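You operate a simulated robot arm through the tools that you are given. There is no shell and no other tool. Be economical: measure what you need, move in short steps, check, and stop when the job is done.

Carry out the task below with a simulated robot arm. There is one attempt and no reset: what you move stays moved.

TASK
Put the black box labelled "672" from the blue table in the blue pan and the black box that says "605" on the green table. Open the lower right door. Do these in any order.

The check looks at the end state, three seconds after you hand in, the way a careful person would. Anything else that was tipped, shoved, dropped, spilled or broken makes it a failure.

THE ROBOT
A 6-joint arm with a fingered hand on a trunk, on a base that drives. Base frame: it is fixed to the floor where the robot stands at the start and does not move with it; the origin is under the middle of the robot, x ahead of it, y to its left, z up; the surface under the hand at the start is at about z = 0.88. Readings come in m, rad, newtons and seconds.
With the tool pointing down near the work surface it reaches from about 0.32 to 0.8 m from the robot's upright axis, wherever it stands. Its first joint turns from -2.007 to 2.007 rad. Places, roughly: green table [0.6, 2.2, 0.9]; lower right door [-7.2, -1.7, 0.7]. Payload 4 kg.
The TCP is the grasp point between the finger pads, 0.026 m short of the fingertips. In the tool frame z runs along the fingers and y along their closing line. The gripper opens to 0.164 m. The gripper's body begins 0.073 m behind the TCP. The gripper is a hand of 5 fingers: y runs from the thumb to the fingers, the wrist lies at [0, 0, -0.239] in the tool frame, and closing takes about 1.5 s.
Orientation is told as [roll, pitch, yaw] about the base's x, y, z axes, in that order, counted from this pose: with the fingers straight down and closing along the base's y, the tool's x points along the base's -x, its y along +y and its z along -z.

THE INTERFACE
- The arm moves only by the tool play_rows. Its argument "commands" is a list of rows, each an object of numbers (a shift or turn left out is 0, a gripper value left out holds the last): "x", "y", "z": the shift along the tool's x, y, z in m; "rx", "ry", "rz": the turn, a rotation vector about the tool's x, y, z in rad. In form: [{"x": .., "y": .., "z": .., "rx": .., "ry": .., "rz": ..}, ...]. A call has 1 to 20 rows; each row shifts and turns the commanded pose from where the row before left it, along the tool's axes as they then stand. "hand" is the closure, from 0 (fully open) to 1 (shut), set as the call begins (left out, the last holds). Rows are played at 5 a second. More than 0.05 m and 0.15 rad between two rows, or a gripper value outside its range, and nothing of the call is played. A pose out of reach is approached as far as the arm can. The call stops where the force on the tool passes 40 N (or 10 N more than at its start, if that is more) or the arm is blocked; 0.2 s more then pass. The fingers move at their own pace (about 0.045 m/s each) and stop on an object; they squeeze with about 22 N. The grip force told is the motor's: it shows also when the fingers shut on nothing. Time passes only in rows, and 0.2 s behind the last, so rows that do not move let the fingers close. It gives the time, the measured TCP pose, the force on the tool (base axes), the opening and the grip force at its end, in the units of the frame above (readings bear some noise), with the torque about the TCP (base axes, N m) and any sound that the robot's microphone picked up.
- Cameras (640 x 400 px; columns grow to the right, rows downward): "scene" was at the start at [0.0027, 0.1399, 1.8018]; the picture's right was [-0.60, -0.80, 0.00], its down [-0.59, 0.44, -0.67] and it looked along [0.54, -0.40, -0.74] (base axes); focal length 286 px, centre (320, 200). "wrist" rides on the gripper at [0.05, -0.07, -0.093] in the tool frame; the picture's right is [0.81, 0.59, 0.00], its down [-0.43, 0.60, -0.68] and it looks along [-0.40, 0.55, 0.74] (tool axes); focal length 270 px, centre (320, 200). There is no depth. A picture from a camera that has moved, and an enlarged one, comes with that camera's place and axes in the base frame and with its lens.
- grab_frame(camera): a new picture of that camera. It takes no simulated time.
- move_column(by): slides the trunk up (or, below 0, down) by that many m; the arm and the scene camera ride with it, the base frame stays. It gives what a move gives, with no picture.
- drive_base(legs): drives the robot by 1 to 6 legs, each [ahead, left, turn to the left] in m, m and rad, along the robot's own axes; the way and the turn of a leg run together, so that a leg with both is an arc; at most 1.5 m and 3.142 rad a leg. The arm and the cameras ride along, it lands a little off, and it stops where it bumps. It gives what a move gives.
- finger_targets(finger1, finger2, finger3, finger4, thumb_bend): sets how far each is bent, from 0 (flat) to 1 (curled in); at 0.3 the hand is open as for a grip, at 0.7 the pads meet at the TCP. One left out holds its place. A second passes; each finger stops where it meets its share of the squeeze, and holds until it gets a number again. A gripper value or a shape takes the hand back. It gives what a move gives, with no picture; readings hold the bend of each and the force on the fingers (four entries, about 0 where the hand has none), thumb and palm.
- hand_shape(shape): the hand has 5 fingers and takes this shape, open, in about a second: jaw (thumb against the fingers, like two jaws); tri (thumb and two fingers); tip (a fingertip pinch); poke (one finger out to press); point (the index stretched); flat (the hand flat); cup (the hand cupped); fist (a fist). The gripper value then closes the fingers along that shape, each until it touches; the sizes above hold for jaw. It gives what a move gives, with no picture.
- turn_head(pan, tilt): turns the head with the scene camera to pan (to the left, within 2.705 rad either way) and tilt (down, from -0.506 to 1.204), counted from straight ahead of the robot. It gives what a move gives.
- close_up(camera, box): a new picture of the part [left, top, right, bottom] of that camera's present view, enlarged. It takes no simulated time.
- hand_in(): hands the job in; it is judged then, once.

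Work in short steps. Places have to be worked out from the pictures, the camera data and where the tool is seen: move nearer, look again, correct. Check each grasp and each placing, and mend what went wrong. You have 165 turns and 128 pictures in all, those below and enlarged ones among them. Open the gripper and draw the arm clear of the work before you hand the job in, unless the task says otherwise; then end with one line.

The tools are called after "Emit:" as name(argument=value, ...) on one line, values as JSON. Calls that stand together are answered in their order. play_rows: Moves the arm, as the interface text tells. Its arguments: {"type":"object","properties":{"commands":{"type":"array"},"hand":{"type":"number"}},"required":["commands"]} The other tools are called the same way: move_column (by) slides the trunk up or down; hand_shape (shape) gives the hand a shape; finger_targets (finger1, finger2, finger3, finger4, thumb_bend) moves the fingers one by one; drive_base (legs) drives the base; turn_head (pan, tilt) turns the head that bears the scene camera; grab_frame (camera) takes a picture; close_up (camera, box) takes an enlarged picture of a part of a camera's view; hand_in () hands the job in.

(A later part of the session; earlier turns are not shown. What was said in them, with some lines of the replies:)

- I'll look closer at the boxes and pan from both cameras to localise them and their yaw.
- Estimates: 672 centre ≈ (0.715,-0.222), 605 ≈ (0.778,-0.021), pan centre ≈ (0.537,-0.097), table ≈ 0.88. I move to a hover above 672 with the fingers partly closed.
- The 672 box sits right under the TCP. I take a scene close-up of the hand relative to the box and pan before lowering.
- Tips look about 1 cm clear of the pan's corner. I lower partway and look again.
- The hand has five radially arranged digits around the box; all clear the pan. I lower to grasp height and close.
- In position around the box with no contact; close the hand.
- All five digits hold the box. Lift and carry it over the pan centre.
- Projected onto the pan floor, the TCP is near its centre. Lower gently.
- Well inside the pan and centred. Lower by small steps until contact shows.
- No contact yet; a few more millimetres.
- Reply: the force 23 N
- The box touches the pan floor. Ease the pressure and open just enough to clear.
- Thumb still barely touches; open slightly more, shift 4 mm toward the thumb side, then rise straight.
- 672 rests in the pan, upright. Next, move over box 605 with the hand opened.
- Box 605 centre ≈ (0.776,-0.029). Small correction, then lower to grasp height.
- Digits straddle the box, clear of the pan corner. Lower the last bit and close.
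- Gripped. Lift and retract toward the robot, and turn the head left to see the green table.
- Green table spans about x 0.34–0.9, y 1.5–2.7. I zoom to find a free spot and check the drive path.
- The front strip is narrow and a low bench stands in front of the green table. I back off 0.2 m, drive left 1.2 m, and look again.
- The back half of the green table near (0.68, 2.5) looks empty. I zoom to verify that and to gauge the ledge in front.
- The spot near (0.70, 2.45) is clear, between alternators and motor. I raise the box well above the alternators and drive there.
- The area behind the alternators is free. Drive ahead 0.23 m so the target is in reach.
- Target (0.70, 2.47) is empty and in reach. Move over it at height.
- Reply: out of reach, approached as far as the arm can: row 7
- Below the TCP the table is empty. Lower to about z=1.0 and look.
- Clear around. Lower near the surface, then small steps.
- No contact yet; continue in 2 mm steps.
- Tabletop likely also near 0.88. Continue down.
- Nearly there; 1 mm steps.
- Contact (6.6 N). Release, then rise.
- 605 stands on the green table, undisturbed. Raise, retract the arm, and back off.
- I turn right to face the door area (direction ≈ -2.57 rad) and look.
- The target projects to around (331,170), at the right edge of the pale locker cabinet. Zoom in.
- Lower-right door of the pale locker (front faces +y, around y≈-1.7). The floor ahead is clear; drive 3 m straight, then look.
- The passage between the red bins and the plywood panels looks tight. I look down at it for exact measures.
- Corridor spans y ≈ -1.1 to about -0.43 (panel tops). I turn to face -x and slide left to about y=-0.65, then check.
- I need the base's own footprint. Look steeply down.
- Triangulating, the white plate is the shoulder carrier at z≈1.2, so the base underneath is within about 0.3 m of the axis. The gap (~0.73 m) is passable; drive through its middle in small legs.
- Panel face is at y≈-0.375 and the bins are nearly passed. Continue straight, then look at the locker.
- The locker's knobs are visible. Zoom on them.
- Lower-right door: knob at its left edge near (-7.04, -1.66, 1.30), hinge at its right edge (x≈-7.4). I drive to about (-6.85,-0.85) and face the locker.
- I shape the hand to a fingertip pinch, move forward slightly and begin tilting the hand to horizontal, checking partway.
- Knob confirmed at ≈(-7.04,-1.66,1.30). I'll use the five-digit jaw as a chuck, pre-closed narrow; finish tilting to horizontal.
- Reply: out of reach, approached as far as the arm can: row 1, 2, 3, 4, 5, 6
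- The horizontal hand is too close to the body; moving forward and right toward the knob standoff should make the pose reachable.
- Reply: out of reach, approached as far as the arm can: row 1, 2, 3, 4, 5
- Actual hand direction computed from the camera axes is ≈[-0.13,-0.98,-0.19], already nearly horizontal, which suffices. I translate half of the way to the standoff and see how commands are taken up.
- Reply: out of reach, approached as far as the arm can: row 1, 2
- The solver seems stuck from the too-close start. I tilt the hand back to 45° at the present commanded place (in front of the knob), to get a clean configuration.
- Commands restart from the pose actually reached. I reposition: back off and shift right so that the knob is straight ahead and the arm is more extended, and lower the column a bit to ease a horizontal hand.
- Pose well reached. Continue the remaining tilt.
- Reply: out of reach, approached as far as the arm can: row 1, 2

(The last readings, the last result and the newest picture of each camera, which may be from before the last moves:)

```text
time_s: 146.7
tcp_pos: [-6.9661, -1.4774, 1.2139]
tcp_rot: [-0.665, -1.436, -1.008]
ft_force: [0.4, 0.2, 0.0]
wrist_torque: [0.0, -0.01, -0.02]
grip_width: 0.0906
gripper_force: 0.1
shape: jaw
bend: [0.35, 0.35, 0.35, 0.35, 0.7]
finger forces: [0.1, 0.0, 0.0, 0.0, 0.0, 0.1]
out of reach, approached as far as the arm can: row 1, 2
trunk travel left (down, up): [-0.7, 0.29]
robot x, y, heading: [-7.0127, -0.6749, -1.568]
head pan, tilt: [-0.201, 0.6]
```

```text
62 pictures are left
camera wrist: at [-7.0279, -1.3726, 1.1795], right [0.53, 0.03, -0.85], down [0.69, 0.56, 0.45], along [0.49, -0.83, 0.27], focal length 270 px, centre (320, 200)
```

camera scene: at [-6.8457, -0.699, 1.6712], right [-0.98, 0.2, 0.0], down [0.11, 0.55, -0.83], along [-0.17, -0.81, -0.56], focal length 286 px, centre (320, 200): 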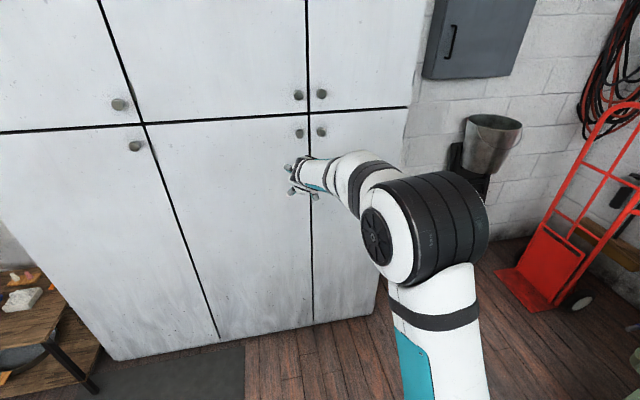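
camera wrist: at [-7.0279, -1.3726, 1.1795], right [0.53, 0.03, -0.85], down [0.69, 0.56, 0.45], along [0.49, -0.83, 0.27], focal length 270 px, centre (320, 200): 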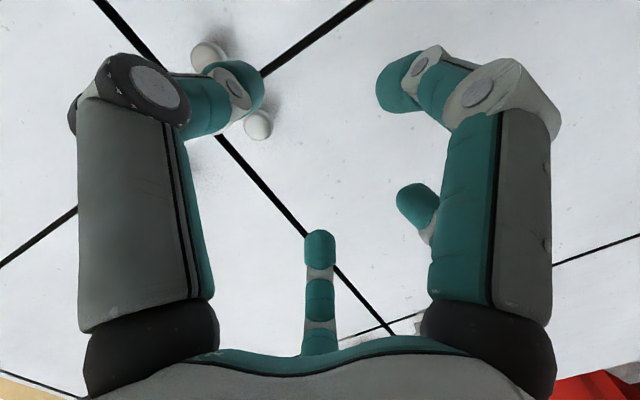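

Hand now points ≈[-0.11,-0.99,-0.11]; the TCP projects to the wrist image centre. Right knob is at ≈(-7.05,-1.655,1.285). Move to a 9 cm standoff before it.

Emit:
play_rows(commands=[{"x": -0.0214, "y": -0.0178, "z": 0.0217}, {"x": -0.0214, "y": -0.0178, "z": 0.0217}, {"x": -0.0214, "y": -0.0178, "z": 0.0217}, {"x": -0.0214, "y": -0.0178, "z": 0.0217}, {}])

Emit:
grab_frame(camera="wrist")

Emit:
grab_frame(camera="scene")

```text
time_s: 147.8
tcp_pos: [-7.0389, -1.5672, 1.2973]
tcp_rot: [-0.659, -1.437, -1.014]
ft_force: [-0.4, -0.3, -0.2]
wrist_torque: [0.04, 0.0, -0.03]
grip_width: 0.0905
gripper_force: 0.1
shape: jaw
bend: [0.35, 0.35, 0.35, 0.35, 0.7]
finger forces: [0.0, 0.0, 0.1, 0.1, 0.0, 0.1]
trunk travel left (down, up): [-0.7, 0.29]
robot x, y, heading: [-7.0128, -0.673, -1.575]
head pan, tilt: [-0.201, 0.6]
```

```text
61 pictures are left
camera wrist: at [-7.1013, -1.4616, 1.2617], right [0.53, 0.03, -0.85], down [0.69, 0.56, 0.45], along [0.49, -0.83, 0.27], focal length 270 px, centre (320, 200)
```

wrist: 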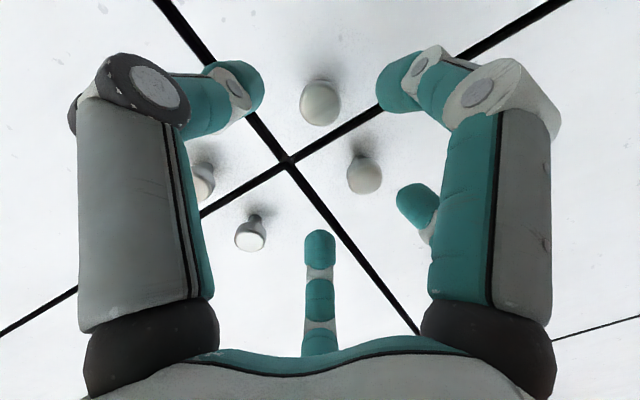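

```text
60 pictures are left
camera scene: at [-6.8455, -0.699, 1.6712], right [-0.98, 0.2, 0.0], down [0.11, 0.55, -0.83], along [-0.17, -0.81, -0.56], focal length 286 px, centre (320, 200)
```

scene: 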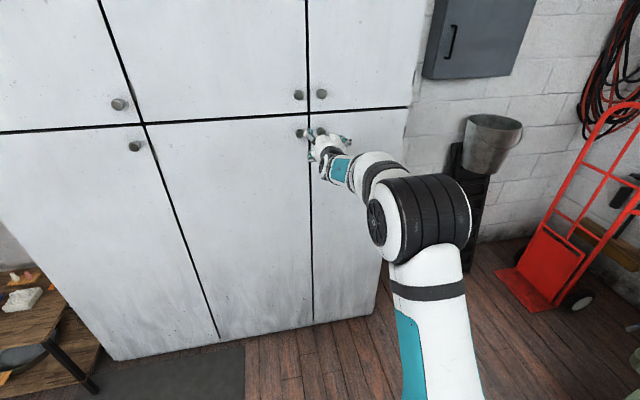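

Target knob (lower right) is exactly on the approach axis, ≈11 cm ahead; neighbours fit between digits. Advance 8 cm.

Emit:
play_rows(commands=[{"z": 0.03}, {"z": 0.025}, {"z": 0.015}, {"z": 0.01}, {}])

Emit:
grab_frame(camera="wrist")

Emit:
close_up(camera="scene", box=[280, 80, 380, 180])

```text
time_s: 149.1
tcp_pos: [-7.0481, -1.6457, 1.2873]
tcp_rot: [-0.657, -1.436, -1.018]
ft_force: [0.8, -0.3, -0.2]
wrist_torque: [0.02, 0.0, 0.01]
grip_width: 0.0905
gripper_force: 0.1
shape: jaw
bend: [0.35, 0.35, 0.35, 0.35, 0.7]
finger forces: [0.0, 0.0, 0.1, 0.0, 0.0, 0.1]
trunk travel left (down, up): [-0.7, 0.29]
robot x, y, heading: [-7.0148, -0.6763, -1.574]
head pan, tilt: [-0.201, 0.6]
```

```text
59 pictures are left
camera wrist: at [-7.1092, -1.5405, 1.2525], right [0.53, 0.03, -0.85], down [0.69, 0.56, 0.45], along [0.49, -0.83, 0.27], focal length 270 px, centre (320, 200)
```

wrist: 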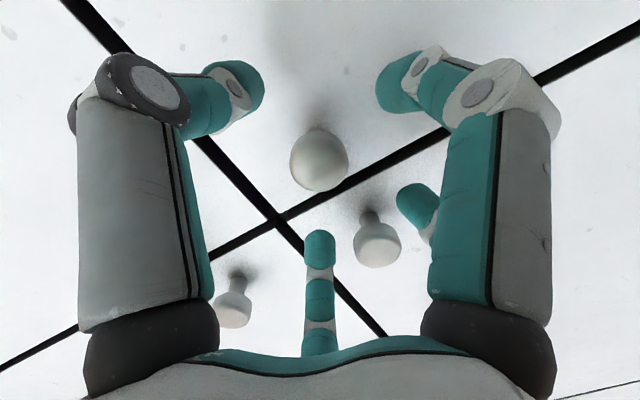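

```text
4.00 times, centred on (330, 130) of scene
camera zoom: at [-6.8457, -0.6991, 1.6712], right [-0.98, 0.2, 0.0], down [0.11, 0.55, -0.83], along [-0.17, -0.81, -0.56], focal length 1142 px, centre (280, 480)
```

zoom: 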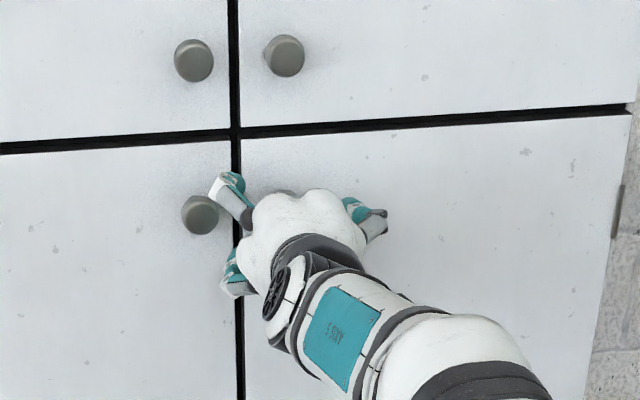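

Knob 3.3 cm ahead, centred. Advance 2.2 cm more.

Emit:
play_rows(commands=[{"z": 0.01}, {"z": 0.007}, {"z": 0.005}, {}])

Emit:
grab_frame(camera="wrist")

```text
time_s: 150.1
tcp_pos: [-7.0495, -1.6669, 1.2838]
tcp_rot: [-0.661, -1.437, -1.012]
ft_force: [0.0, 0.0, 0.4]
wrist_torque: [-0.02, 0.01, 0.01]
grip_width: 0.0902
gripper_force: 0.0
shape: jaw
bend: [0.35, 0.35, 0.35, 0.35, 0.7]
finger forces: [0.1, 0.0, 0.0, 0.0, 0.1, 0.0]
trunk travel left (down, up): [-0.7, 0.29]
robot x, y, heading: [-7.0104, -0.6744, -1.57]
head pan, tilt: [-0.201, 0.6]
```

```text
57 pictures are left
camera wrist: at [-7.1123, -1.562, 1.2506], right [0.53, 0.03, -0.85], down [0.69, 0.56, 0.45], along [0.49, -0.83, 0.27], focal length 270 px, centre (320, 200)
```

wrist: 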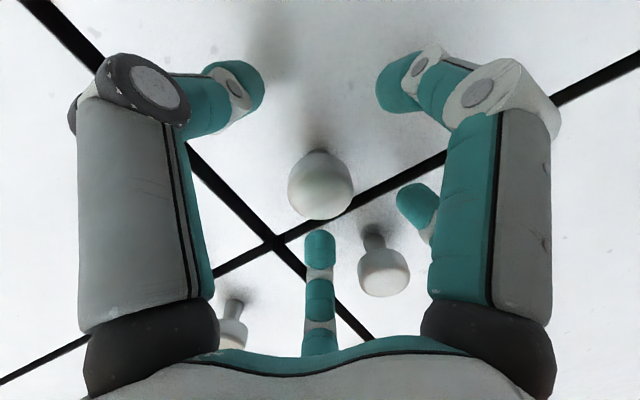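

Advance another 9 mm and close on the knob.

Emit:
play_rows(commands=[{"z": 0.005}, {"z": 0.004}, {}])

Emit:
play_rows(commands=[{}, {}, {}, {}, {}, {}, {}, {}], hand=1.0)

Emit:
grab_frame(camera="wrist")

```text
time_s: 150.8
tcp_pos: [-7.0493, -1.6746, 1.2853]
tcp_rot: [-0.664, -1.437, -1.012]
ft_force: [1.5, 6.4, 1.2]
wrist_torque: [-0.13, -0.01, 0.34]
grip_width: 0.0904
gripper_force: 0.1
shape: jaw
bend: [0.35, 0.35, 0.34, 0.35, 0.7]
finger forces: [0.0, 0.0, 6.1, 0.0, 0.1, 0.0]
trunk travel left (down, up): [-0.7, 0.29]
robot x, y, heading: [-7.0116, -0.6727, -1.576]
head pan, tilt: [-0.201, 0.6]
```

```text
time_s: 152.7
tcp_pos: [-7.0523, -1.6767, 1.2845]
tcp_rot: [-0.658, -1.434, -1.016]
ft_force: [-2.3, -2.7, 1.3]
wrist_torque: [-0.51, 0.11, 0.65]
grip_width: 0.0224
gripper_force: 22.2
shape: jaw
bend: [0.75, 0.75, 0.37, 0.74, 0.67]
finger forces: [17.0, 17.8, 18.1, 20.3, 19.7, 0.0]
trunk travel left (down, up): [-0.7, 0.29]
robot x, y, heading: [-7.0125, -0.6782, -1.578]
head pan, tilt: [-0.201, 0.6]
```

```text
56 pictures are left
camera wrist: at [-7.1138, -1.5714, 1.25], right [0.53, 0.03, -0.85], down [0.69, 0.56, 0.45], along [0.49, -0.83, 0.27], focal length 270 px, centre (320, 200)
```

wrist: 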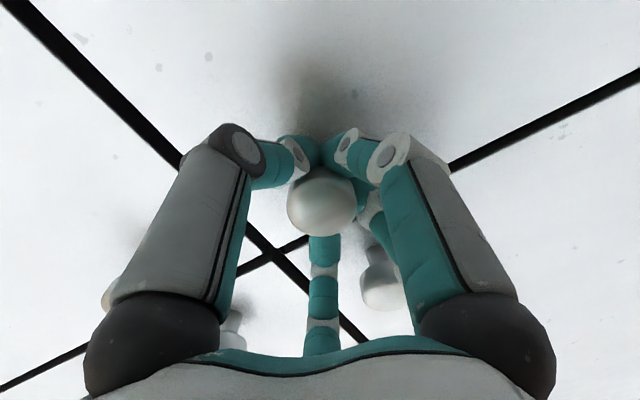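

The knob head is caged by the digits. Hinge ≈(-7.395,-1.71). I pull along the arc, 0.2 rad first, with the hand turning along.

Emit:
play_rows(commands=[{"x": 0.0021, "y": -0.0043, "z": -0.0168, "rx": -0.0496, "ry": -0.004, "rz": -0.0053}, {"x": 0.0021, "y": -0.0043, "z": -0.0168, "rx": -0.0496, "ry": -0.004, "rz": -0.0053}, {"x": 0.0021, "y": -0.0043, "z": -0.0168, "rx": -0.0496, "ry": -0.004, "rz": -0.0053}, {"x": 0.0021, "y": -0.0043, "z": -0.0168, "rx": -0.0496, "ry": -0.004, "rz": -0.0053}, {}])

Emit:
grab_frame(camera="wrist")

Emit:
grab_frame(camera="scene")

```text
time_s: 153.4
tcp_pos: [-7.0509, -1.6583, 1.2857]
tcp_rot: [-0.565, -1.411, -1.063]
ft_force: [-16.9, -5.1, -7.7]
wrist_torque: [-0.42, 0.07, 0.43]
grip_width: 0.0211
gripper_force: 22.3
shape: jaw
bend: [0.74, 0.75, 0.39, 0.74, 0.66]
finger forces: [19.7, 19.5, 16.7, 23.8, 24.8, 0.0]
out of reach, approached as far as the arm can: row 1, 2, 3
trunk travel left (down, up): [-0.7, 0.29]
robot x, y, heading: [-7.0082, -0.6757, -1.58]
head pan, tilt: [-0.201, 0.6]
stopped in row 3: the force on the tool passed its limit at 42 N (the readings are from after the stop); the commanded pose is now the measured one
```

```text
55 pictures are left
camera wrist: at [-7.1171, -1.556, 1.2543], right [0.52, 0.08, -0.85], down [0.67, 0.58, 0.47], along [0.53, -0.81, 0.25], focal length 270 px, centre (320, 200)
```

wrist: 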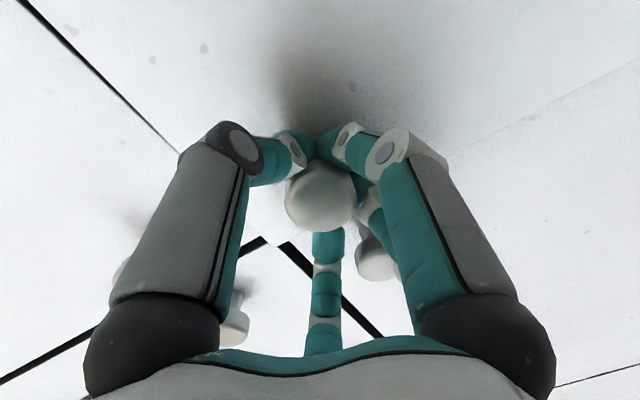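

```text
54 pictures are left
camera scene: at [-6.8495, -0.7026, 1.6714], right [-0.98, 0.21, 0.0], down [0.12, 0.55, -0.82], along [-0.17, -0.81, -0.57], focal length 286 px, centre (320, 200)
```

scene: 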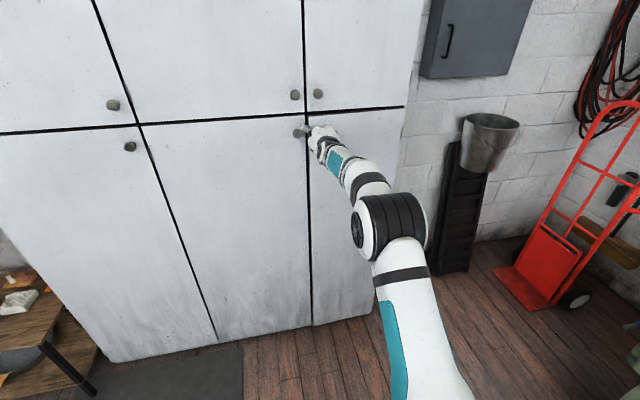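

The door has begun to open (≈2 cm) but the arm is at its joint limits. I'll hold the arm and swing the base itself along an arc about the hinge, small step first.

Emit:
drive_base(legs=[[-0.0385, -0.1035, 0.1]])

Emit:
grab_frame(camera="wrist")

Emit:
grab_frame(camera="scene")

```text
time_s: 154.6
tcp_pos: [-7.0558, -1.6247, 1.2877]
tcp_rot: [-0.553, -1.416, -0.97]
ft_force: [-29.3, -7.4, -15.5]
wrist_torque: [-0.35, -0.03, 0.16]
grip_width: 0.0209
gripper_force: 22.2
shape: jaw
bend: [0.74, 0.75, 0.4, 0.74, 0.66]
finger forces: [21.4, 18.3, 14.9, 25.5, 26.9, 0.1]
trunk travel left (down, up): [-0.7, 0.29]
robot x, y, heading: [-7.1135, -0.642, -1.481]
head pan, tilt: [-0.201, 0.6]
```

```text
53 pictures are left
camera wrist: at [-7.1323, -1.5288, 1.2546], right [0.51, 0.13, -0.85], down [0.6, 0.65, 0.47], along [0.61, -0.75, 0.25], focal length 270 px, centre (320, 200)
```

wrist: 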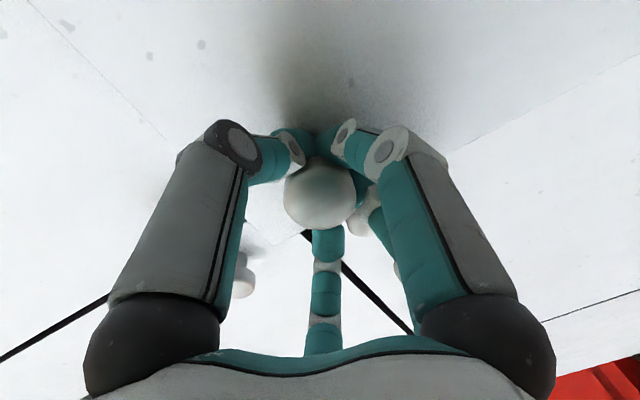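

```text
52 pictures are left
camera scene: at [-6.9542, -0.6527, 1.6717], right [-0.99, 0.11, 0.0], down [0.06, 0.56, -0.82], along [-0.09, -0.82, -0.57], focal length 286 px, centre (320, 200)
```

scene: 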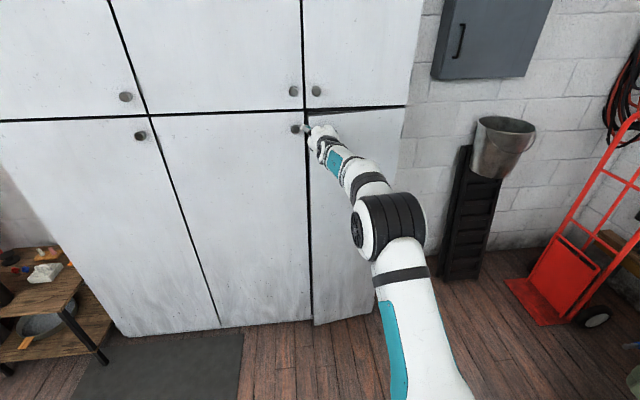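

Works: the door is ajar ~0.15 rad and the middle door stays shut. The lateral force shows I should bias slightly toward the hinge; continue the arc.

Emit:
drive_base(legs=[[-0.038, -0.112, 0.1], [-0.038, -0.104, 0.1]])

Emit:
grab_frame(camera="scene")

Emit:
grab_frame(camera="wrist")

```text
time_s: 156.7
tcp_pos: [-7.082, -1.557, 1.2871]
tcp_rot: [-0.567, -1.413, -0.759]
ft_force: [-7.4, -4.7, -10.9]
wrist_torque: [-0.4, -0.1, 0.76]
grip_width: 0.021
gripper_force: 22.0
shape: jaw
bend: [0.74, 0.75, 0.39, 0.74, 0.66]
finger forces: [19.8, 21.1, 18.9, 23.3, 23.4, 0.0]
trunk travel left (down, up): [-0.7, 0.29]
robot x, y, heading: [-7.3402, -0.6045, -1.277]
head pan, tilt: [-0.201, 0.6]
```

```text
51 pictures are left
camera scene: at [-7.1744, -0.5841, 1.6713], right [-1.0, -0.09, 0.0], down [-0.05, 0.56, -0.82], along [0.08, -0.82, -0.57], focal length 286 px, centre (320, 200)
```

scene: 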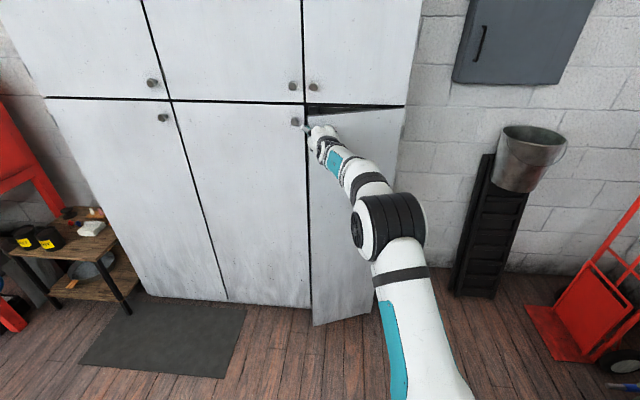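

```text
50 pictures are left
camera wrist: at [-7.1763, -1.4789, 1.2548], right [0.47, 0.23, -0.85], down [0.46, 0.75, 0.47], along [0.75, -0.62, 0.25], focal length 270 px, centre (320, 200)
```

wrist: 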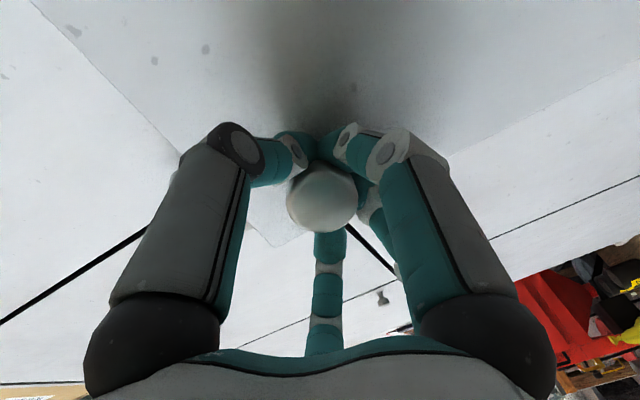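

Door at ~0.35 rad. Two more arc steps, keeping distance from the objects on the right.

Emit:
drive_base(legs=[[-0.038, -0.105, 0.1], [-0.038, -0.105, 0.1]])

Emit:
turn_head(pan=-0.9, tilt=0.7)

Emit:
grab_frame(camera="scene")

```text
time_s: 158.7
tcp_pos: [-7.1227, -1.4958, 1.2857]
tcp_rot: [-0.573, -1.412, -0.555]
ft_force: [5.7, 0.9, -8.4]
wrist_torque: [-0.38, -0.13, 1.22]
grip_width: 0.0208
gripper_force: 22.2
shape: jaw
bend: [0.74, 0.75, 0.37, 0.74, 0.67]
finger forces: [20.9, 23.8, 23.2, 21.7, 22.4, 0.0]
trunk travel left (down, up): [-0.7, 0.29]
robot x, y, heading: [-7.5609, -0.6162, -1.082]
head pan, tilt: [-0.201, 0.6]
```

```text
time_s: 159.7
tcp_pos: [-7.1237, -1.4952, 1.2861]
tcp_rot: [-0.57, -1.411, -0.557]
ft_force: [4.1, -1.1, -3.8]
wrist_torque: [-0.46, -0.18, 1.17]
grip_width: 0.0208
gripper_force: 21.6
shape: jaw
bend: [0.74, 0.75, 0.37, 0.74, 0.67]
finger forces: [20.5, 22.3, 23.1, 23.2, 23.9, 0.1]
trunk travel left (down, up): [-0.7, 0.29]
robot x, y, heading: [-7.5625, -0.6133, -1.079]
head pan, tilt: [-0.901, 0.7]
```

```text
49 pictures are left
camera scene: at [-7.4625, -0.5519, 1.6626], right [-0.92, 0.4, 0.0], down [0.26, 0.59, -0.76], along [-0.31, -0.7, -0.64], focal length 286 px, centre (320, 200)
```

scene: 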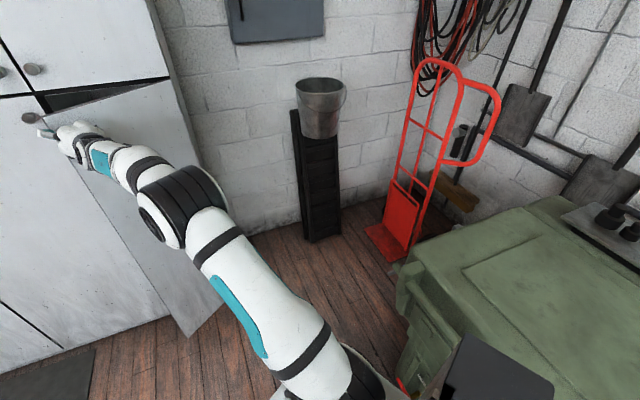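

Door open ≈0.57 rad (33°); further arc would near the green machine. I release the knob, back off, and will then push the door wider from inside.

Emit:
play_rows(commands=[{}, {}, {}, {}, {}, {}], hand=0.35)

Emit:
drive_base(legs=[[-0.1, 0, 0]])

Emit:
grab_frame(camera="wrist")

```text
time_s: 161.1
tcp_pos: [-7.1241, -1.4948, 1.2865]
tcp_rot: [-0.573, -1.413, -0.555]
ft_force: [0.2, -0.4, 0.7]
wrist_torque: [0.01, 0.02, -0.01]
grip_width: 0.1063
gripper_force: 0.0
shape: jaw
bend: [0.31, 0.31, 0.31, 0.31, 0.7]
finger forces: [0.1, 0.0, 0.1, 0.0, 0.0, 0.1]
trunk travel left (down, up): [-0.7, 0.29]
robot x, y, heading: [-7.5662, -0.6177, -1.081]
head pan, tilt: [-0.901, 0.7]
```

```text
time_s: 162.3
tcp_pos: [-7.1719, -1.4052, 1.2898]
tcp_rot: [-0.577, -1.414, -0.55]
ft_force: [-0.2, 0.1, 0.0]
wrist_torque: [0.04, 0.02, -0.02]
grip_width: 0.1067
gripper_force: 0.1
shape: jaw
bend: [0.31, 0.31, 0.31, 0.31, 0.7]
finger forces: [0.1, 0.0, 0.0, 0.0, 0.0, 0.0]
trunk travel left (down, up): [-0.7, 0.29]
robot x, y, heading: [-7.6147, -0.5262, -1.08]
head pan, tilt: [-0.901, 0.7]
```

```text
48 pictures are left
camera wrist: at [-7.2792, -1.3465, 1.2569], right [0.42, 0.32, -0.85], down [0.31, 0.83, 0.47], along [0.85, -0.46, 0.25], focal length 270 px, centre (320, 200)
```

wrist: 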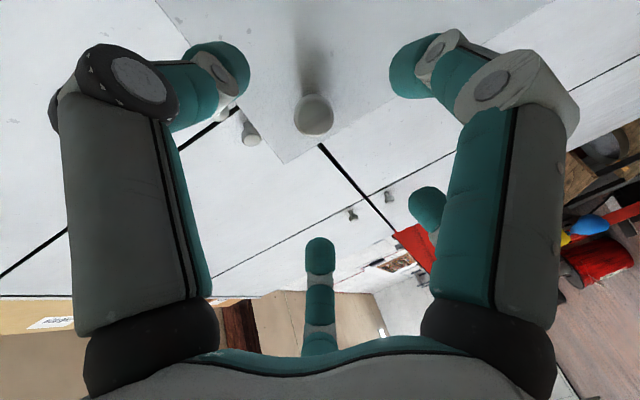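

Door stays open. I drive clear to the left and turn to face the locker again.

Emit:
drive_base(legs=[[0, 0.5, 0], [0, 0, -0.49], [0, 0.3, 0]])

Emit:
turn_head(pan=-0.3, tilt=0.6)

Emit:
grab_frame(camera="scene")

```text
time_s: 168.4
tcp_pos: [-6.8831, -1.2652, 1.2872]
tcp_rot: [-0.578, -1.413, -1.042]
ft_force: [0.2, 0.3, -0.5]
wrist_torque: [-0.03, -0.03, -0.05]
grip_width: 0.1064
gripper_force: 0.1
shape: jaw
bend: [0.31, 0.31, 0.31, 0.31, 0.7]
finger forces: [0.0, 0.0, 0.1, 0.0, 0.1, 0.0]
trunk travel left (down, up): [-0.7, 0.29]
robot x, y, heading: [-6.8578, -0.2844, -1.572]
head pan, tilt: [-0.901, 0.7]
```

```text
time_s: 169.4
tcp_pos: [-6.8826, -1.2648, 1.2876]
tcp_rot: [-0.575, -1.411, -1.046]
ft_force: [0.7, 0.5, 0.3]
wrist_torque: [-0.01, 0.0, -0.01]
grip_width: 0.1064
gripper_force: 0.1
shape: jaw
bend: [0.31, 0.31, 0.31, 0.31, 0.7]
finger forces: [0.1, 0.0, 0.1, 0.0, 0.0, 0.1]
trunk travel left (down, up): [-0.7, 0.29]
robot x, y, heading: [-6.8579, -0.2831, -1.576]
head pan, tilt: [-0.3, 0.6]
```

```text
47 pictures are left
camera scene: at [-6.6968, -0.3055, 1.6712], right [-0.95, 0.3, 0.0], down [0.17, 0.54, -0.82], along [-0.25, -0.79, -0.57], focal length 286 px, centre (320, 200)
```

scene: 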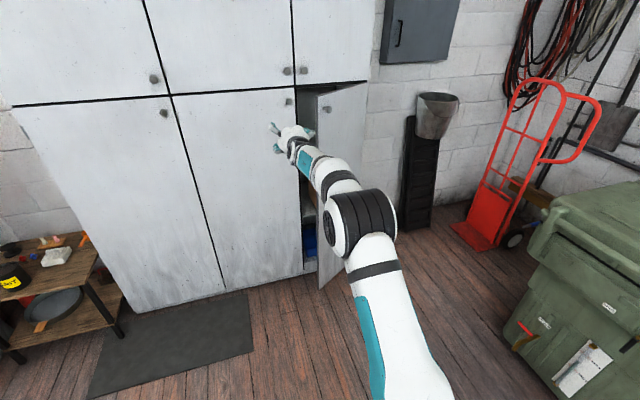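

Now I close the hand to a compact shape and lower the column 0.2 m, so the hand goes below the knobs.

Emit:
hand_shape(shape="fist")

Emit:
move_column(by=-0.22)

Emit:
drive_base(legs=[[0.28, 0, 0]])

Emit:
grab_frame(camera="scene")

Emit:
grab_frame(camera="wrist")

```text
time_s: 170.3
tcp_pos: [-6.8821, -1.2649, 1.2874]
tcp_rot: [-0.574, -1.413, -1.046]
ft_force: [-0.1, -0.2, 0.1]
wrist_torque: [-0.02, 0.01, -0.01]
grip_width: 0.0
gripper_force: 0.2
shape: fist
bend: [1.0, 1.0, 1.0, 1.0, 0.63]
finger forces: [0.1, 0.0, 0.0, 0.1, 0.0, 0.1]
trunk travel left (down, up): [-0.7, 0.29]
robot x, y, heading: [-6.8533, -0.2834, -1.583]
head pan, tilt: [-0.3, 0.6]
```

```text
time_s: 172.6
tcp_pos: [-6.8817, -1.2655, 1.0683]
tcp_rot: [-0.575, -1.412, -1.047]
ft_force: [-0.3, -0.2, 0.1]
wrist_torque: [-0.05, 0.02, 0.01]
grip_width: 0.0004
gripper_force: 0.1
shape: fist
bend: [1.0, 1.0, 1.0, 1.0, 0.63]
finger forces: [0.0, 0.0, 0.1, 0.0, 0.1, 0.1]
trunk travel left (down, up): [-0.48, 0.51]
robot x, y, heading: [-6.8533, -0.2819, -1.57]
head pan, tilt: [-0.3, 0.6]
```

```text
time_s: 174.6
tcp_pos: [-6.883, -1.5467, 1.0664]
tcp_rot: [-0.572, -1.412, -1.046]
ft_force: [-0.8, -0.2, 0.1]
wrist_torque: [0.01, 0.0, 0.01]
grip_width: 0.0001
gripper_force: 0.0
shape: fist
bend: [1.0, 1.0, 1.0, 1.0, 0.63]
finger forces: [0.0, 0.0, 0.0, 0.0, 0.1, 0.1]
trunk travel left (down, up): [-0.48, 0.51]
robot x, y, heading: [-6.8597, -0.5615, -1.573]
head pan, tilt: [-0.3, 0.6]
```

```text
46 pictures are left
camera scene: at [-6.6975, -0.5873, 1.4512], right [-0.95, 0.3, 0.0], down [0.17, 0.54, -0.82], along [-0.25, -0.79, -0.57], focal length 286 px, centre (320, 200)
```

scene: 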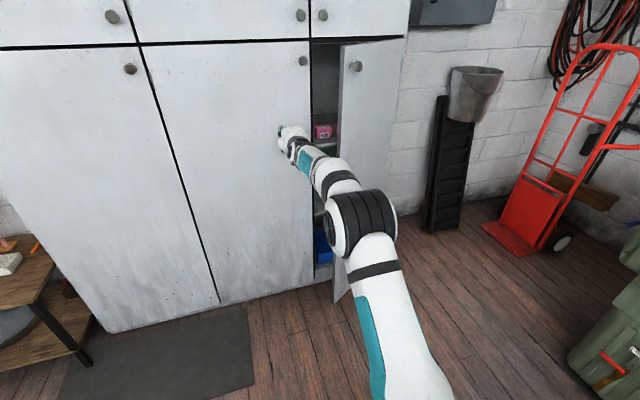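

```text
45 pictures are left
camera wrist: at [-6.9508, -1.4451, 1.0355], right [0.52, 0.09, -0.85], down [0.66, 0.59, 0.47], along [0.54, -0.81, 0.25], focal length 270 px, centre (320, 200)
```

wrist: 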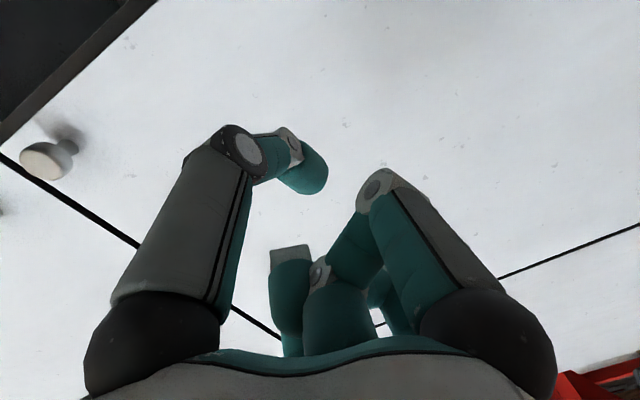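

Hand is below the knob, left of the door edge. Advance 4 cm more and sweep right 0.2 m to push the door.

Emit:
drive_base(legs=[[0.04, 0, 0], [0, -0.2, 0]])

Emit:
grab_frame(camera="scene")

Emit:
grab_frame(camera="wrist")

```text
time_s: 176.5
tcp_pos: [-7.0306, -1.5856, 1.0675]
tcp_rot: [-0.559, -1.408, -1.049]
ft_force: [4.5, 2.8, 2.3]
wrist_torque: [0.41, 0.22, -0.55]
grip_width: 0.0
gripper_force: 0.0
shape: fist
bend: [1.0, 1.0, 1.0, 1.0, 0.63]
finger forces: [0.0, 0.0, 0.1, 0.0, 0.1, 4.1]
trunk travel left (down, up): [-0.48, 0.51]
robot x, y, heading: [-7.0152, -0.6032, -1.565]
head pan, tilt: [-0.3, 0.6]
stopped in leg 2: the force on the tool passed its limit at 74 N (the readings are from after the stop); the commanded pose is now the measured one
```

```text
44 pictures are left
camera scene: at [-6.8563, -0.6255, 1.4512], right [-0.96, 0.3, 0.0], down [0.17, 0.54, -0.83], along [-0.24, -0.79, -0.56], focal length 286 px, centre (320, 200)
```

scene: 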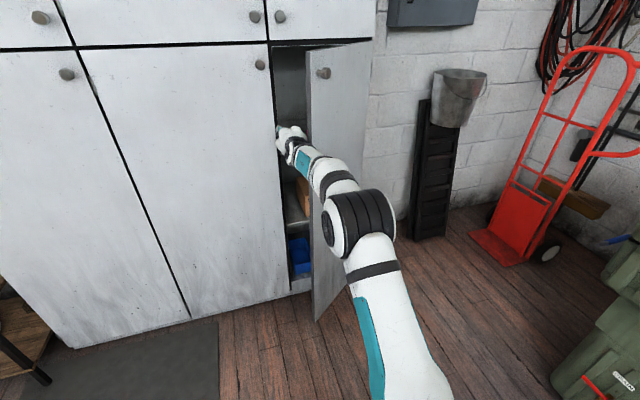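

```text
43 pictures are left
camera wrist: at [-7.0992, -1.4846, 1.0357], right [0.52, 0.1, -0.85], down [0.66, 0.59, 0.47], along [0.55, -0.8, 0.25], focal length 270 px, centre (320, 200)
```

wrist: 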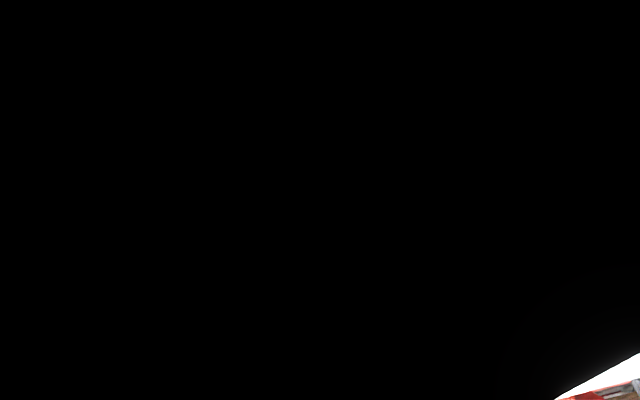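

The palm struck the door's end face and jammed. Better: use the closed digits as a downward peg hooked behind the top of the door. I back out, raise the column, and turn the hand down.

Emit:
drive_base(legs=[[0, 0.12, 0], [-0.35, 0, 0]])

Emit:
move_column(by=0.37)

Emit:
hand_shape(shape="jaw")

Emit:
play_rows(commands=[{"ry": 0.145}, {"ry": 0.145}, {"ry": 0.145}, {"ry": 0.145}, {"ry": 0.145}, {"ry": 0.145}, {"ry": 0.145}, {"ry": 0.145}, {"ry": 0.145}, {"ry": 0.1}, {}], hand=1.0)

Emit:
grab_frame(camera="scene")

```text
time_s: 179.6
tcp_pos: [-6.9147, -1.2342, 1.0657]
tcp_rot: [-0.545, -1.407, -1.063]
ft_force: [-0.2, 0.0, 0.2]
wrist_torque: [-0.02, 0.01, 0.0]
grip_width: 0.0
gripper_force: 0.1
shape: fist
bend: [1.0, 1.0, 1.0, 1.0, 0.63]
finger forces: [0.1, 0.0, 0.0, 0.1, 0.0, 0.1]
trunk travel left (down, up): [-0.48, 0.51]
robot x, y, heading: [-6.8973, -0.2541, -1.578]
head pan, tilt: [-0.3, 0.6]
```

```text
time_s: 183.2
tcp_pos: [-6.9146, -1.236, 1.4352]
tcp_rot: [-0.544, -1.408, -1.066]
ft_force: [-0.8, -0.6, 0.4]
wrist_torque: [0.03, -0.01, 0.02]
grip_width: 0.0001
gripper_force: 0.1
shape: fist
bend: [1.0, 1.0, 1.0, 1.0, 0.63]
finger forces: [0.0, 0.0, 0.1, 0.0, 0.1, 0.0]
trunk travel left (down, up): [-0.85, 0.14]
robot x, y, heading: [-6.8936, -0.2518, -1.568]
head pan, tilt: [-0.3, 0.6]
```

```text
time_s: 184.1
tcp_pos: [-6.9147, -1.2355, 1.4361]
tcp_rot: [-0.546, -1.409, -1.064]
ft_force: [1.0, 0.1, 0.3]
wrist_torque: [0.01, 0.02, 0.0]
grip_width: 0.1639
gripper_force: 0.0
shape: jaw
bend: [0.3, 0.3, 0.3, 0.3, 0.3]
finger forces: [0.1, 0.0, 0.0, 0.0, 0.0, 0.0]
trunk travel left (down, up): [-0.85, 0.14]
robot x, y, heading: [-6.8954, -0.252, -1.571]
head pan, tilt: [-0.3, 0.6]
```

```text
time_s: 186.5
tcp_pos: [-6.9393, -1.1163, 1.3629]
tcp_rot: [-0.119, -0.398, -1.69]
ft_force: [-0.2, -0.6, -0.2]
wrist_torque: [0.03, -0.03, -0.01]
grip_width: 0.0002
gripper_force: 21.8
shape: jaw
bend: [0.7, 0.7, 0.7, 0.7, 0.7]
finger forces: [0.0, 0.0, 0.0, 0.1, 0.1, 0.0]
out of reach, approached as far as the arm can: row 1, 2, 3, 4, 6, 7, 8, 9, 10
trunk travel left (down, up): [-0.85, 0.14]
robot x, y, heading: [-6.8992, -0.2498, -1.567]
head pan, tilt: [-0.3, 0.6]
```

```text
42 pictures are left
camera scene: at [-6.7386, -0.2769, 1.8212], right [-0.95, 0.3, 0.0], down [0.17, 0.54, -0.82], along [-0.25, -0.79, -0.57], focal length 286 px, centre (320, 200)
```

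scene: 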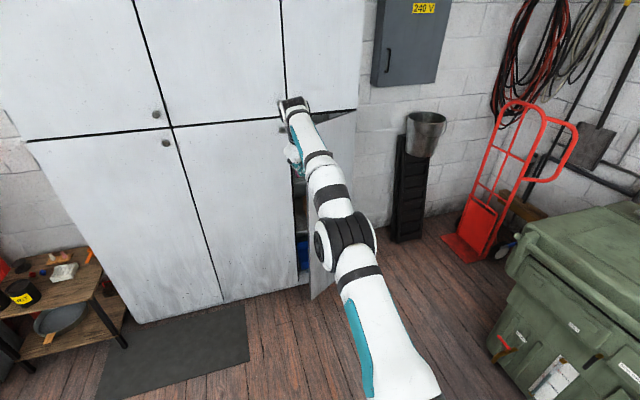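

Too extended for hand-down; retract toward the robot while finishing the turn.

Emit:
play_rows(commands=[{"x": 0.037, "z": -0.016}, {"x": 0.037, "z": -0.016}, {"x": 0.037, "z": -0.016}, {"x": 0.037, "z": -0.016}, {"ry": 0.13}, {"ry": 0.13}, {"ry": 0.13}, {}])

```text
time_s: 188.3
tcp_pos: [-6.9138, -0.9376, 1.3406]
tcp_rot: [-0.108, -0.024, -1.736]
ft_force: [0.3, 0.1, 0.6]
wrist_torque: [-0.02, 0.0, 0.03]
grip_width: 0.0
gripper_force: 21.5
shape: jaw
bend: [0.7, 0.7, 0.7, 0.7, 0.7]
finger forces: [0.1, 0.1, 0.0, 0.0, 0.1, 0.1]
out of reach, approached as far as the arm can: row 7
trunk travel left (down, up): [-0.85, 0.14]
robot x, y, heading: [-6.893, -0.2517, -1.577]
head pan, tilt: [-0.3, 0.6]
```

Correct the small residual roll and yaw.

Emit:
play_rows(commands=[{"rx": -0.1}, {"rz": -0.14}, {}])

```text
time_s: 189.1
tcp_pos: [-6.9145, -0.9364, 1.3414]
tcp_rot: [-0.012, -0.011, -1.596]
ft_force: [0.8, -0.6, -0.3]
wrist_torque: [-0.02, 0.0, 0.01]
grip_width: 0.0002
gripper_force: 22.0
shape: jaw
bend: [0.7, 0.7, 0.7, 0.7, 0.7]
finger forces: [0.0, 0.0, 0.0, 0.0, 0.0, 0.1]
trunk travel left (down, up): [-0.85, 0.14]
robot x, y, heading: [-6.8989, -0.2514, -1.575]
head pan, tilt: [-0.3, 0.6]
```

Hand now points straight down. Drive ahead 0.57 m to bring the peg in front of the middle door, then inspect.

Emit:
drive_base(legs=[[0.57, 0, 0]])

Emit:
turn_head(pan=-0.25, tilt=0.6)

Emit:
grab_frame(camera="scene")

Emit:
grab_frame(camera="wrist")

```text
time_s: 192.3
tcp_pos: [-6.9086, -1.5074, 1.3406]
tcp_rot: [-0.013, -0.01, -1.593]
ft_force: [-0.6, 0.3, 1.1]
wrist_torque: [0.0, -0.01, -0.01]
grip_width: 0.0
gripper_force: 22.7
shape: jaw
bend: [0.7, 0.7, 0.7, 0.7, 0.7]
finger forces: [0.0, 0.0, 0.1, 0.0, 0.0, 0.0]
trunk travel left (down, up): [-0.85, 0.14]
robot x, y, heading: [-6.8995, -0.8214, -1.566]
head pan, tilt: [-0.3, 0.6]
```

```text
time_s: 192.9
tcp_pos: [-6.9086, -1.506, 1.3425]
tcp_rot: [-0.013, -0.013, -1.591]
ft_force: [0.5, 0.3, 0.5]
wrist_torque: [-0.01, 0.02, 0.03]
grip_width: 0.0001
gripper_force: 22.1
shape: jaw
bend: [0.7, 0.7, 0.7, 0.7, 0.7]
finger forces: [0.0, 0.1, 0.0, 0.0, 0.0, 0.1]
trunk travel left (down, up): [-0.85, 0.14]
robot x, y, heading: [-6.8953, -0.8202, -1.567]
head pan, tilt: [-0.25, 0.6]
```

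```text
41 pictures are left
camera scene: at [-6.7334, -0.8452, 1.8212], right [-0.97, 0.24, 0.0], down [0.14, 0.55, -0.83], along [-0.2, -0.8, -0.56], focal length 286 px, centre (320, 200)
```

scene: 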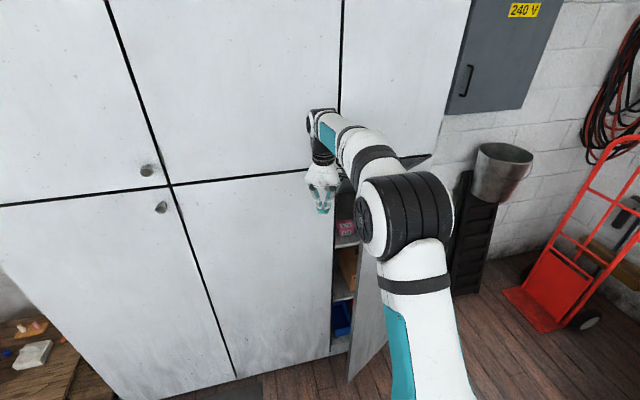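

```text
40 pictures are left
camera wrist: at [-6.9756, -1.4537, 1.4355], right [0.6, 0.8, -0.02], down [0.59, -0.44, 0.67], along [0.53, -0.42, -0.74], focal length 270 px, centre (320, 200)
```

wrist: 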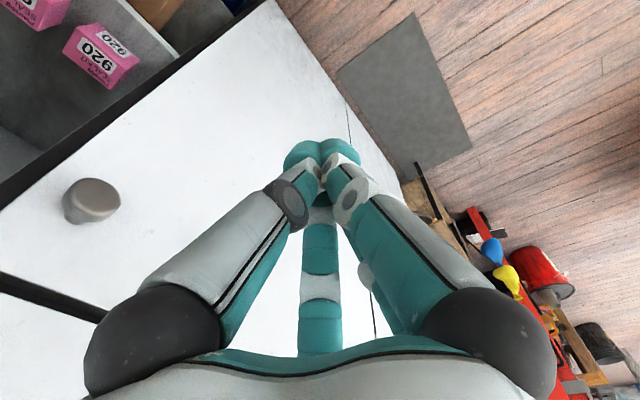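

The door edge is near (-7.07,-1.53). Lower the peg slightly, go in to y≈-1.57 and slide behind the door edge.

Emit:
play_rows(commands=[{"z": 0.02, "x": -0.012}, {"z": 0.015, "x": -0.012}, {"y": -0.035, "x": -0.012}, {"y": -0.035, "x": -0.014}, {"y": -0.035, "x": -0.01}, {"y": -0.03}, {}])

Emit:
grab_frame(camera="wrist")

Emit:
close_up(camera="scene", box=[280, 80, 460, 220])

```text
time_s: 194.6
tcp_pos: [-7.0432, -1.547, 1.2954]
tcp_rot: [-0.013, -0.017, -1.591]
ft_force: [-1.0, -0.1, 0.3]
wrist_torque: [0.02, -0.01, 0.01]
grip_width: 0.0
gripper_force: 21.8
shape: jaw
bend: [0.7, 0.7, 0.7, 0.7, 0.7]
finger forces: [0.0, 0.0, 0.0, 0.0, 0.0, 0.1]
out of reach, approached as far as the arm can: row 4, 5, 6
trunk travel left (down, up): [-0.85, 0.14]
robot x, y, heading: [-6.8984, -0.8214, -1.567]
head pan, tilt: [-0.25, 0.6]
```

```text
39 pictures are left
camera wrist: at [-7.1099, -1.4933, 1.3884], right [0.6, 0.8, -0.02], down [0.6, -0.43, 0.68], along [0.53, -0.42, -0.74], focal length 270 px, centre (320, 200)
```

wrist: 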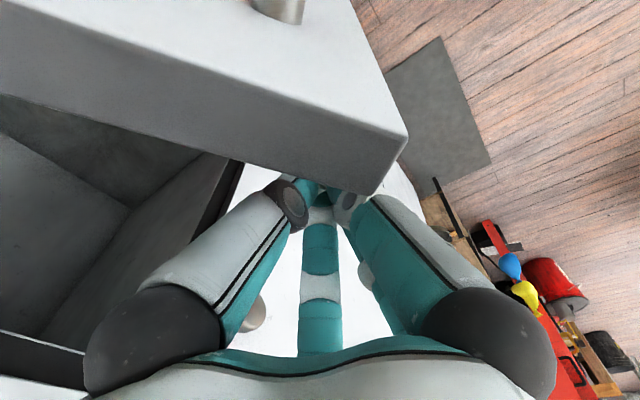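

```text
2.86 times, centred on (370, 150) of scene
camera zoom: at [-6.7327, -0.8455, 1.8212], right [-0.97, 0.24, 0.0], down [0.14, 0.55, -0.82], along [-0.2, -0.8, -0.57], focal length 816 px, centre (177, 343)
```

zoom: 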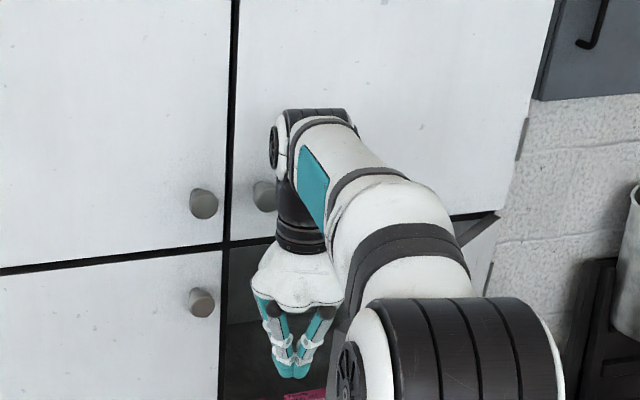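

The digits are beside the door edge, just short of being behind it. Shift the base ahead 3 cm and right 7 cm to bring the peg behind the door.

Emit:
drive_base(legs=[[0.03, 0, 0], [0, -0.07, 0]])

Emit:
grab_frame(camera="wrist")

```text
time_s: 196.0
tcp_pos: [-7.116, -1.576, 1.2947]
tcp_rot: [-0.011, -0.018, -1.594]
ft_force: [-0.9, 0.8, -0.8]
wrist_torque: [0.0, -0.02, 0.03]
grip_width: 0.0
gripper_force: 22.1
shape: jaw
bend: [0.7, 0.7, 0.7, 0.7, 0.7]
finger forces: [0.1, 0.1, 0.0, 0.0, 0.0, 0.0]
trunk travel left (down, up): [-0.85, 0.14]
robot x, y, heading: [-6.9642, -0.8547, -1.565]
head pan, tilt: [-0.25, 0.6]
```

```text
37 pictures are left
camera wrist: at [-7.1819, -1.5231, 1.3881], right [0.61, 0.8, -0.02], down [0.59, -0.43, 0.68], along [0.53, -0.42, -0.74], focal length 270 px, centre (320, 200)
```

wrist: 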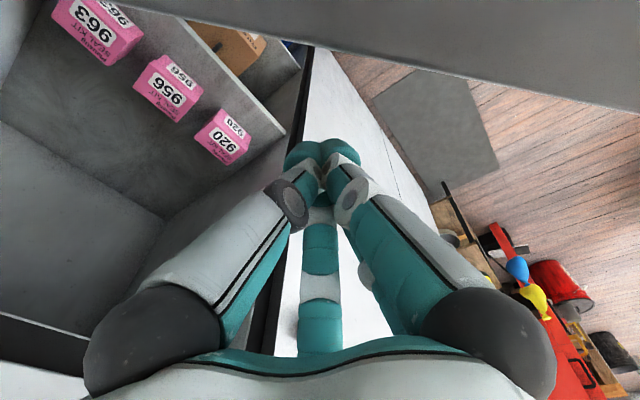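

Peg is behind the door without contact. Sweep it along an arc about the hinge to push the door open.

Emit:
play_rows(commands=[{"x": 0.0205, "y": -0.0115}, {"x": 0.0205, "y": -0.0115}, {"x": 0.018, "y": -0.0145}, {"x": 0.018, "y": -0.0145}, {"x": 0.016, "y": -0.017}, {"x": 0.016, "y": -0.017}, {}])

Emit:
grab_frame(camera="scene")

Emit:
grab_frame(camera="wrist")

```text
time_s: 197.6
tcp_pos: [-7.1977, -1.4661, 1.2946]
tcp_rot: [-0.014, -0.018, -1.594]
ft_force: [0.2, 0.0, 1.5]
wrist_torque: [0.01, 0.0, -0.02]
grip_width: 0.0
gripper_force: 21.8
shape: jaw
bend: [0.7, 0.7, 0.7, 0.7, 0.7]
finger forces: [0.1, 0.0, 0.1, 0.0, 0.1, 0.1]
trunk travel left (down, up): [-0.85, 0.14]
robot x, y, heading: [-6.9649, -0.8504, -1.565]
head pan, tilt: [-0.25, 0.6]
```

```text
36 pictures are left
camera scene: at [-6.8026, -0.876, 1.8212], right [-0.97, 0.24, 0.0], down [0.14, 0.55, -0.82], along [-0.2, -0.8, -0.57], focal length 286 px, centre (320, 200)
```

scene: 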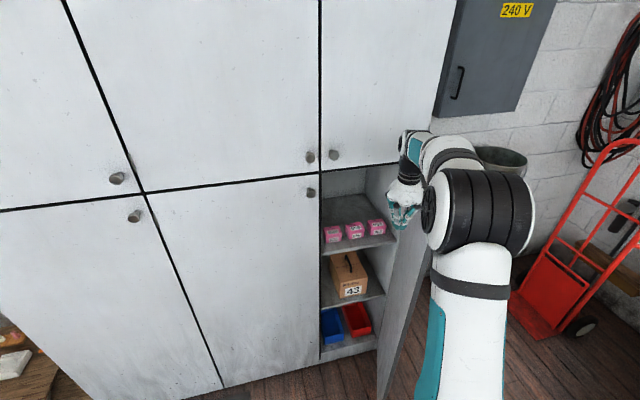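

```text
35 pictures are left
camera wrist: at [-7.263, -1.4125, 1.3877], right [0.61, 0.8, -0.02], down [0.6, -0.43, 0.68], along [0.53, -0.42, -0.74], focal length 270 px, centre (320, 200)
```

wrist: 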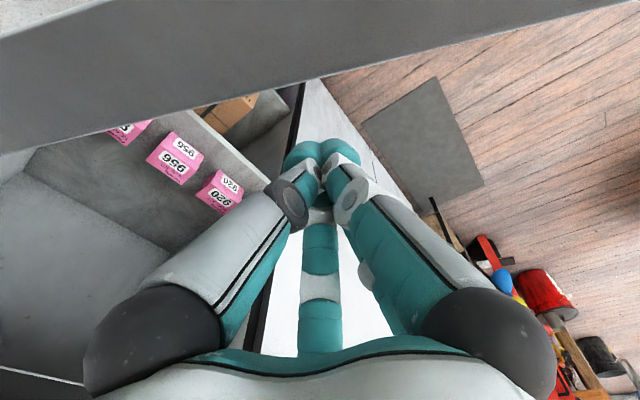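

Door swings freely. Continue the arc.

Emit:
play_rows(commands=[{"x": 0.013, "y": -0.0195}, {"x": 0.013, "y": -0.0195}, {"x": 0.01, "y": -0.021}, {"x": 0.01, "y": -0.021}, {}])

Emit:
grab_frame(camera="scene")

```text
time_s: 198.8
tcp_pos: [-7.2761, -1.418, 1.2939]
tcp_rot: [-0.014, -0.019, -1.593]
ft_force: [0.1, 0.5, -0.2]
wrist_torque: [0.01, 0.01, 0.02]
grip_width: 0.0
gripper_force: 22.2
shape: jaw
bend: [0.7, 0.7, 0.7, 0.7, 0.7]
finger forces: [0.0, 0.0, 0.0, 0.0, 0.1, 0.1]
trunk travel left (down, up): [-0.85, 0.14]
robot x, y, heading: [-6.9646, -0.8533, -1.567]
head pan, tilt: [-0.25, 0.6]
```

```text
34 pictures are left
camera scene: at [-6.8024, -0.8756, 1.8212], right [-0.97, 0.24, 0.0], down [0.14, 0.55, -0.83], along [-0.2, -0.8, -0.57], focal length 286 px, centre (320, 200)
```

scene: 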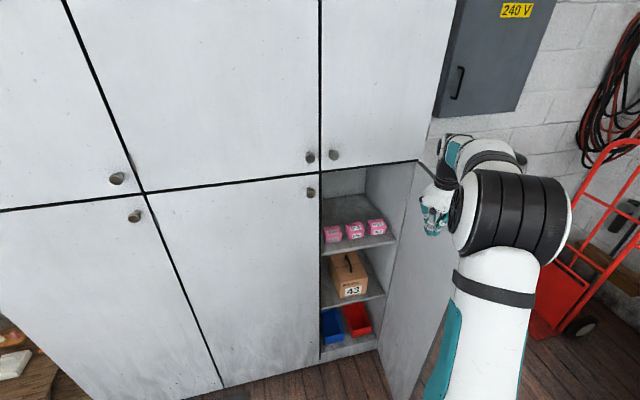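

The door is open about 85–90°. Withdraw the hand to the left, then back, away from the door and locker.

Emit:
play_rows(commands=[{"y": 0.03, "x": 0.01}, {"y": 0.04, "x": 0.015}, {"y": 0.04, "x": 0.02}, {"y": 0.04, "x": 0.025}, {"y": 0.04, "x": 0.025}, {"y": 0.04, "x": 0.025}, {"y": 0.03, "x": 0.03}, {}])

Emit:
drive_base(legs=[[-0.4, 0, 0]])

Emit:
play_rows(commands=[{}, {}, {}, {}], hand=0.0)

Emit:
grab_frame(camera="scene")

```text
time_s: 200.6
tcp_pos: [-7.0164, -1.2746, 1.2845]
tcp_rot: [-0.013, -0.018, -1.595]
ft_force: [-0.2, 0.3, -0.5]
wrist_torque: [0.03, -0.01, -0.05]
grip_width: 0.0
gripper_force: 21.4
shape: jaw
bend: [0.7, 0.7, 0.7, 0.7, 0.7]
finger forces: [0.1, 0.0, 0.1, 0.0, 0.1, 0.0]
trunk travel left (down, up): [-0.85, 0.14]
robot x, y, heading: [-6.9658, -0.8511, -1.568]
head pan, tilt: [-0.25, 0.6]
```

```text
time_s: 203.1
tcp_pos: [-7.0176, -0.8807, 1.2868]
tcp_rot: [-0.013, -0.018, -1.598]
ft_force: [0.3, 0.1, 0.4]
wrist_torque: [0.02, 0.06, 0.0]
grip_width: 0.0001
gripper_force: 21.8
shape: jaw
bend: [0.7, 0.7, 0.7, 0.7, 0.7]
finger forces: [0.1, 0.0, 0.0, 0.0, 0.0, 0.0]
trunk travel left (down, up): [-0.85, 0.14]
robot x, y, heading: [-6.9649, -0.461, -1.571]
head pan, tilt: [-0.25, 0.6]
```

```text
time_s: 204.1
tcp_pos: [-7.0189, -0.8811, 1.2858]
tcp_rot: [-0.013, -0.018, -1.598]
ft_force: [-0.4, -0.4, 0.6]
wrist_torque: [0.02, 0.01, 0.0]
grip_width: 0.164
gripper_force: 0.0
shape: jaw
bend: [0.3, 0.3, 0.3, 0.3, 0.3]
finger forces: [0.0, 0.1, 0.0, 0.0, 0.0, 0.0]
trunk travel left (down, up): [-0.85, 0.14]
robot x, y, heading: [-6.9643, -0.4605, -1.57]
head pan, tilt: [-0.25, 0.6]
```

```text
33 pictures are left
camera scene: at [-6.8033, -0.4838, 1.8212], right [-0.97, 0.25, 0.0], down [0.14, 0.55, -0.83], along [-0.21, -0.8, -0.56], focal length 286 px, centre (320, 200)
```

scene: 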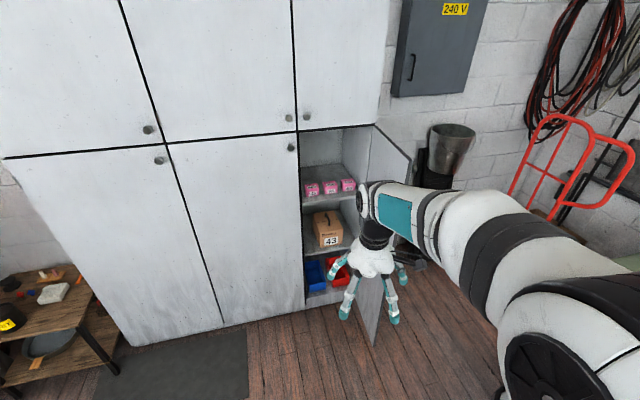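

The lower right door is wide open, its neighbours are shut and the shelf items stand. 672 is in the pan, 605 on the green table, and the arm is clear, so I hand in.

Emit:
hand_in()

```text
The job is handed in.
```

I handed the job in with all three parts done: box 672 is in the blue pan, box 605 is on the green table, and the lower right door is open about 85–90°.
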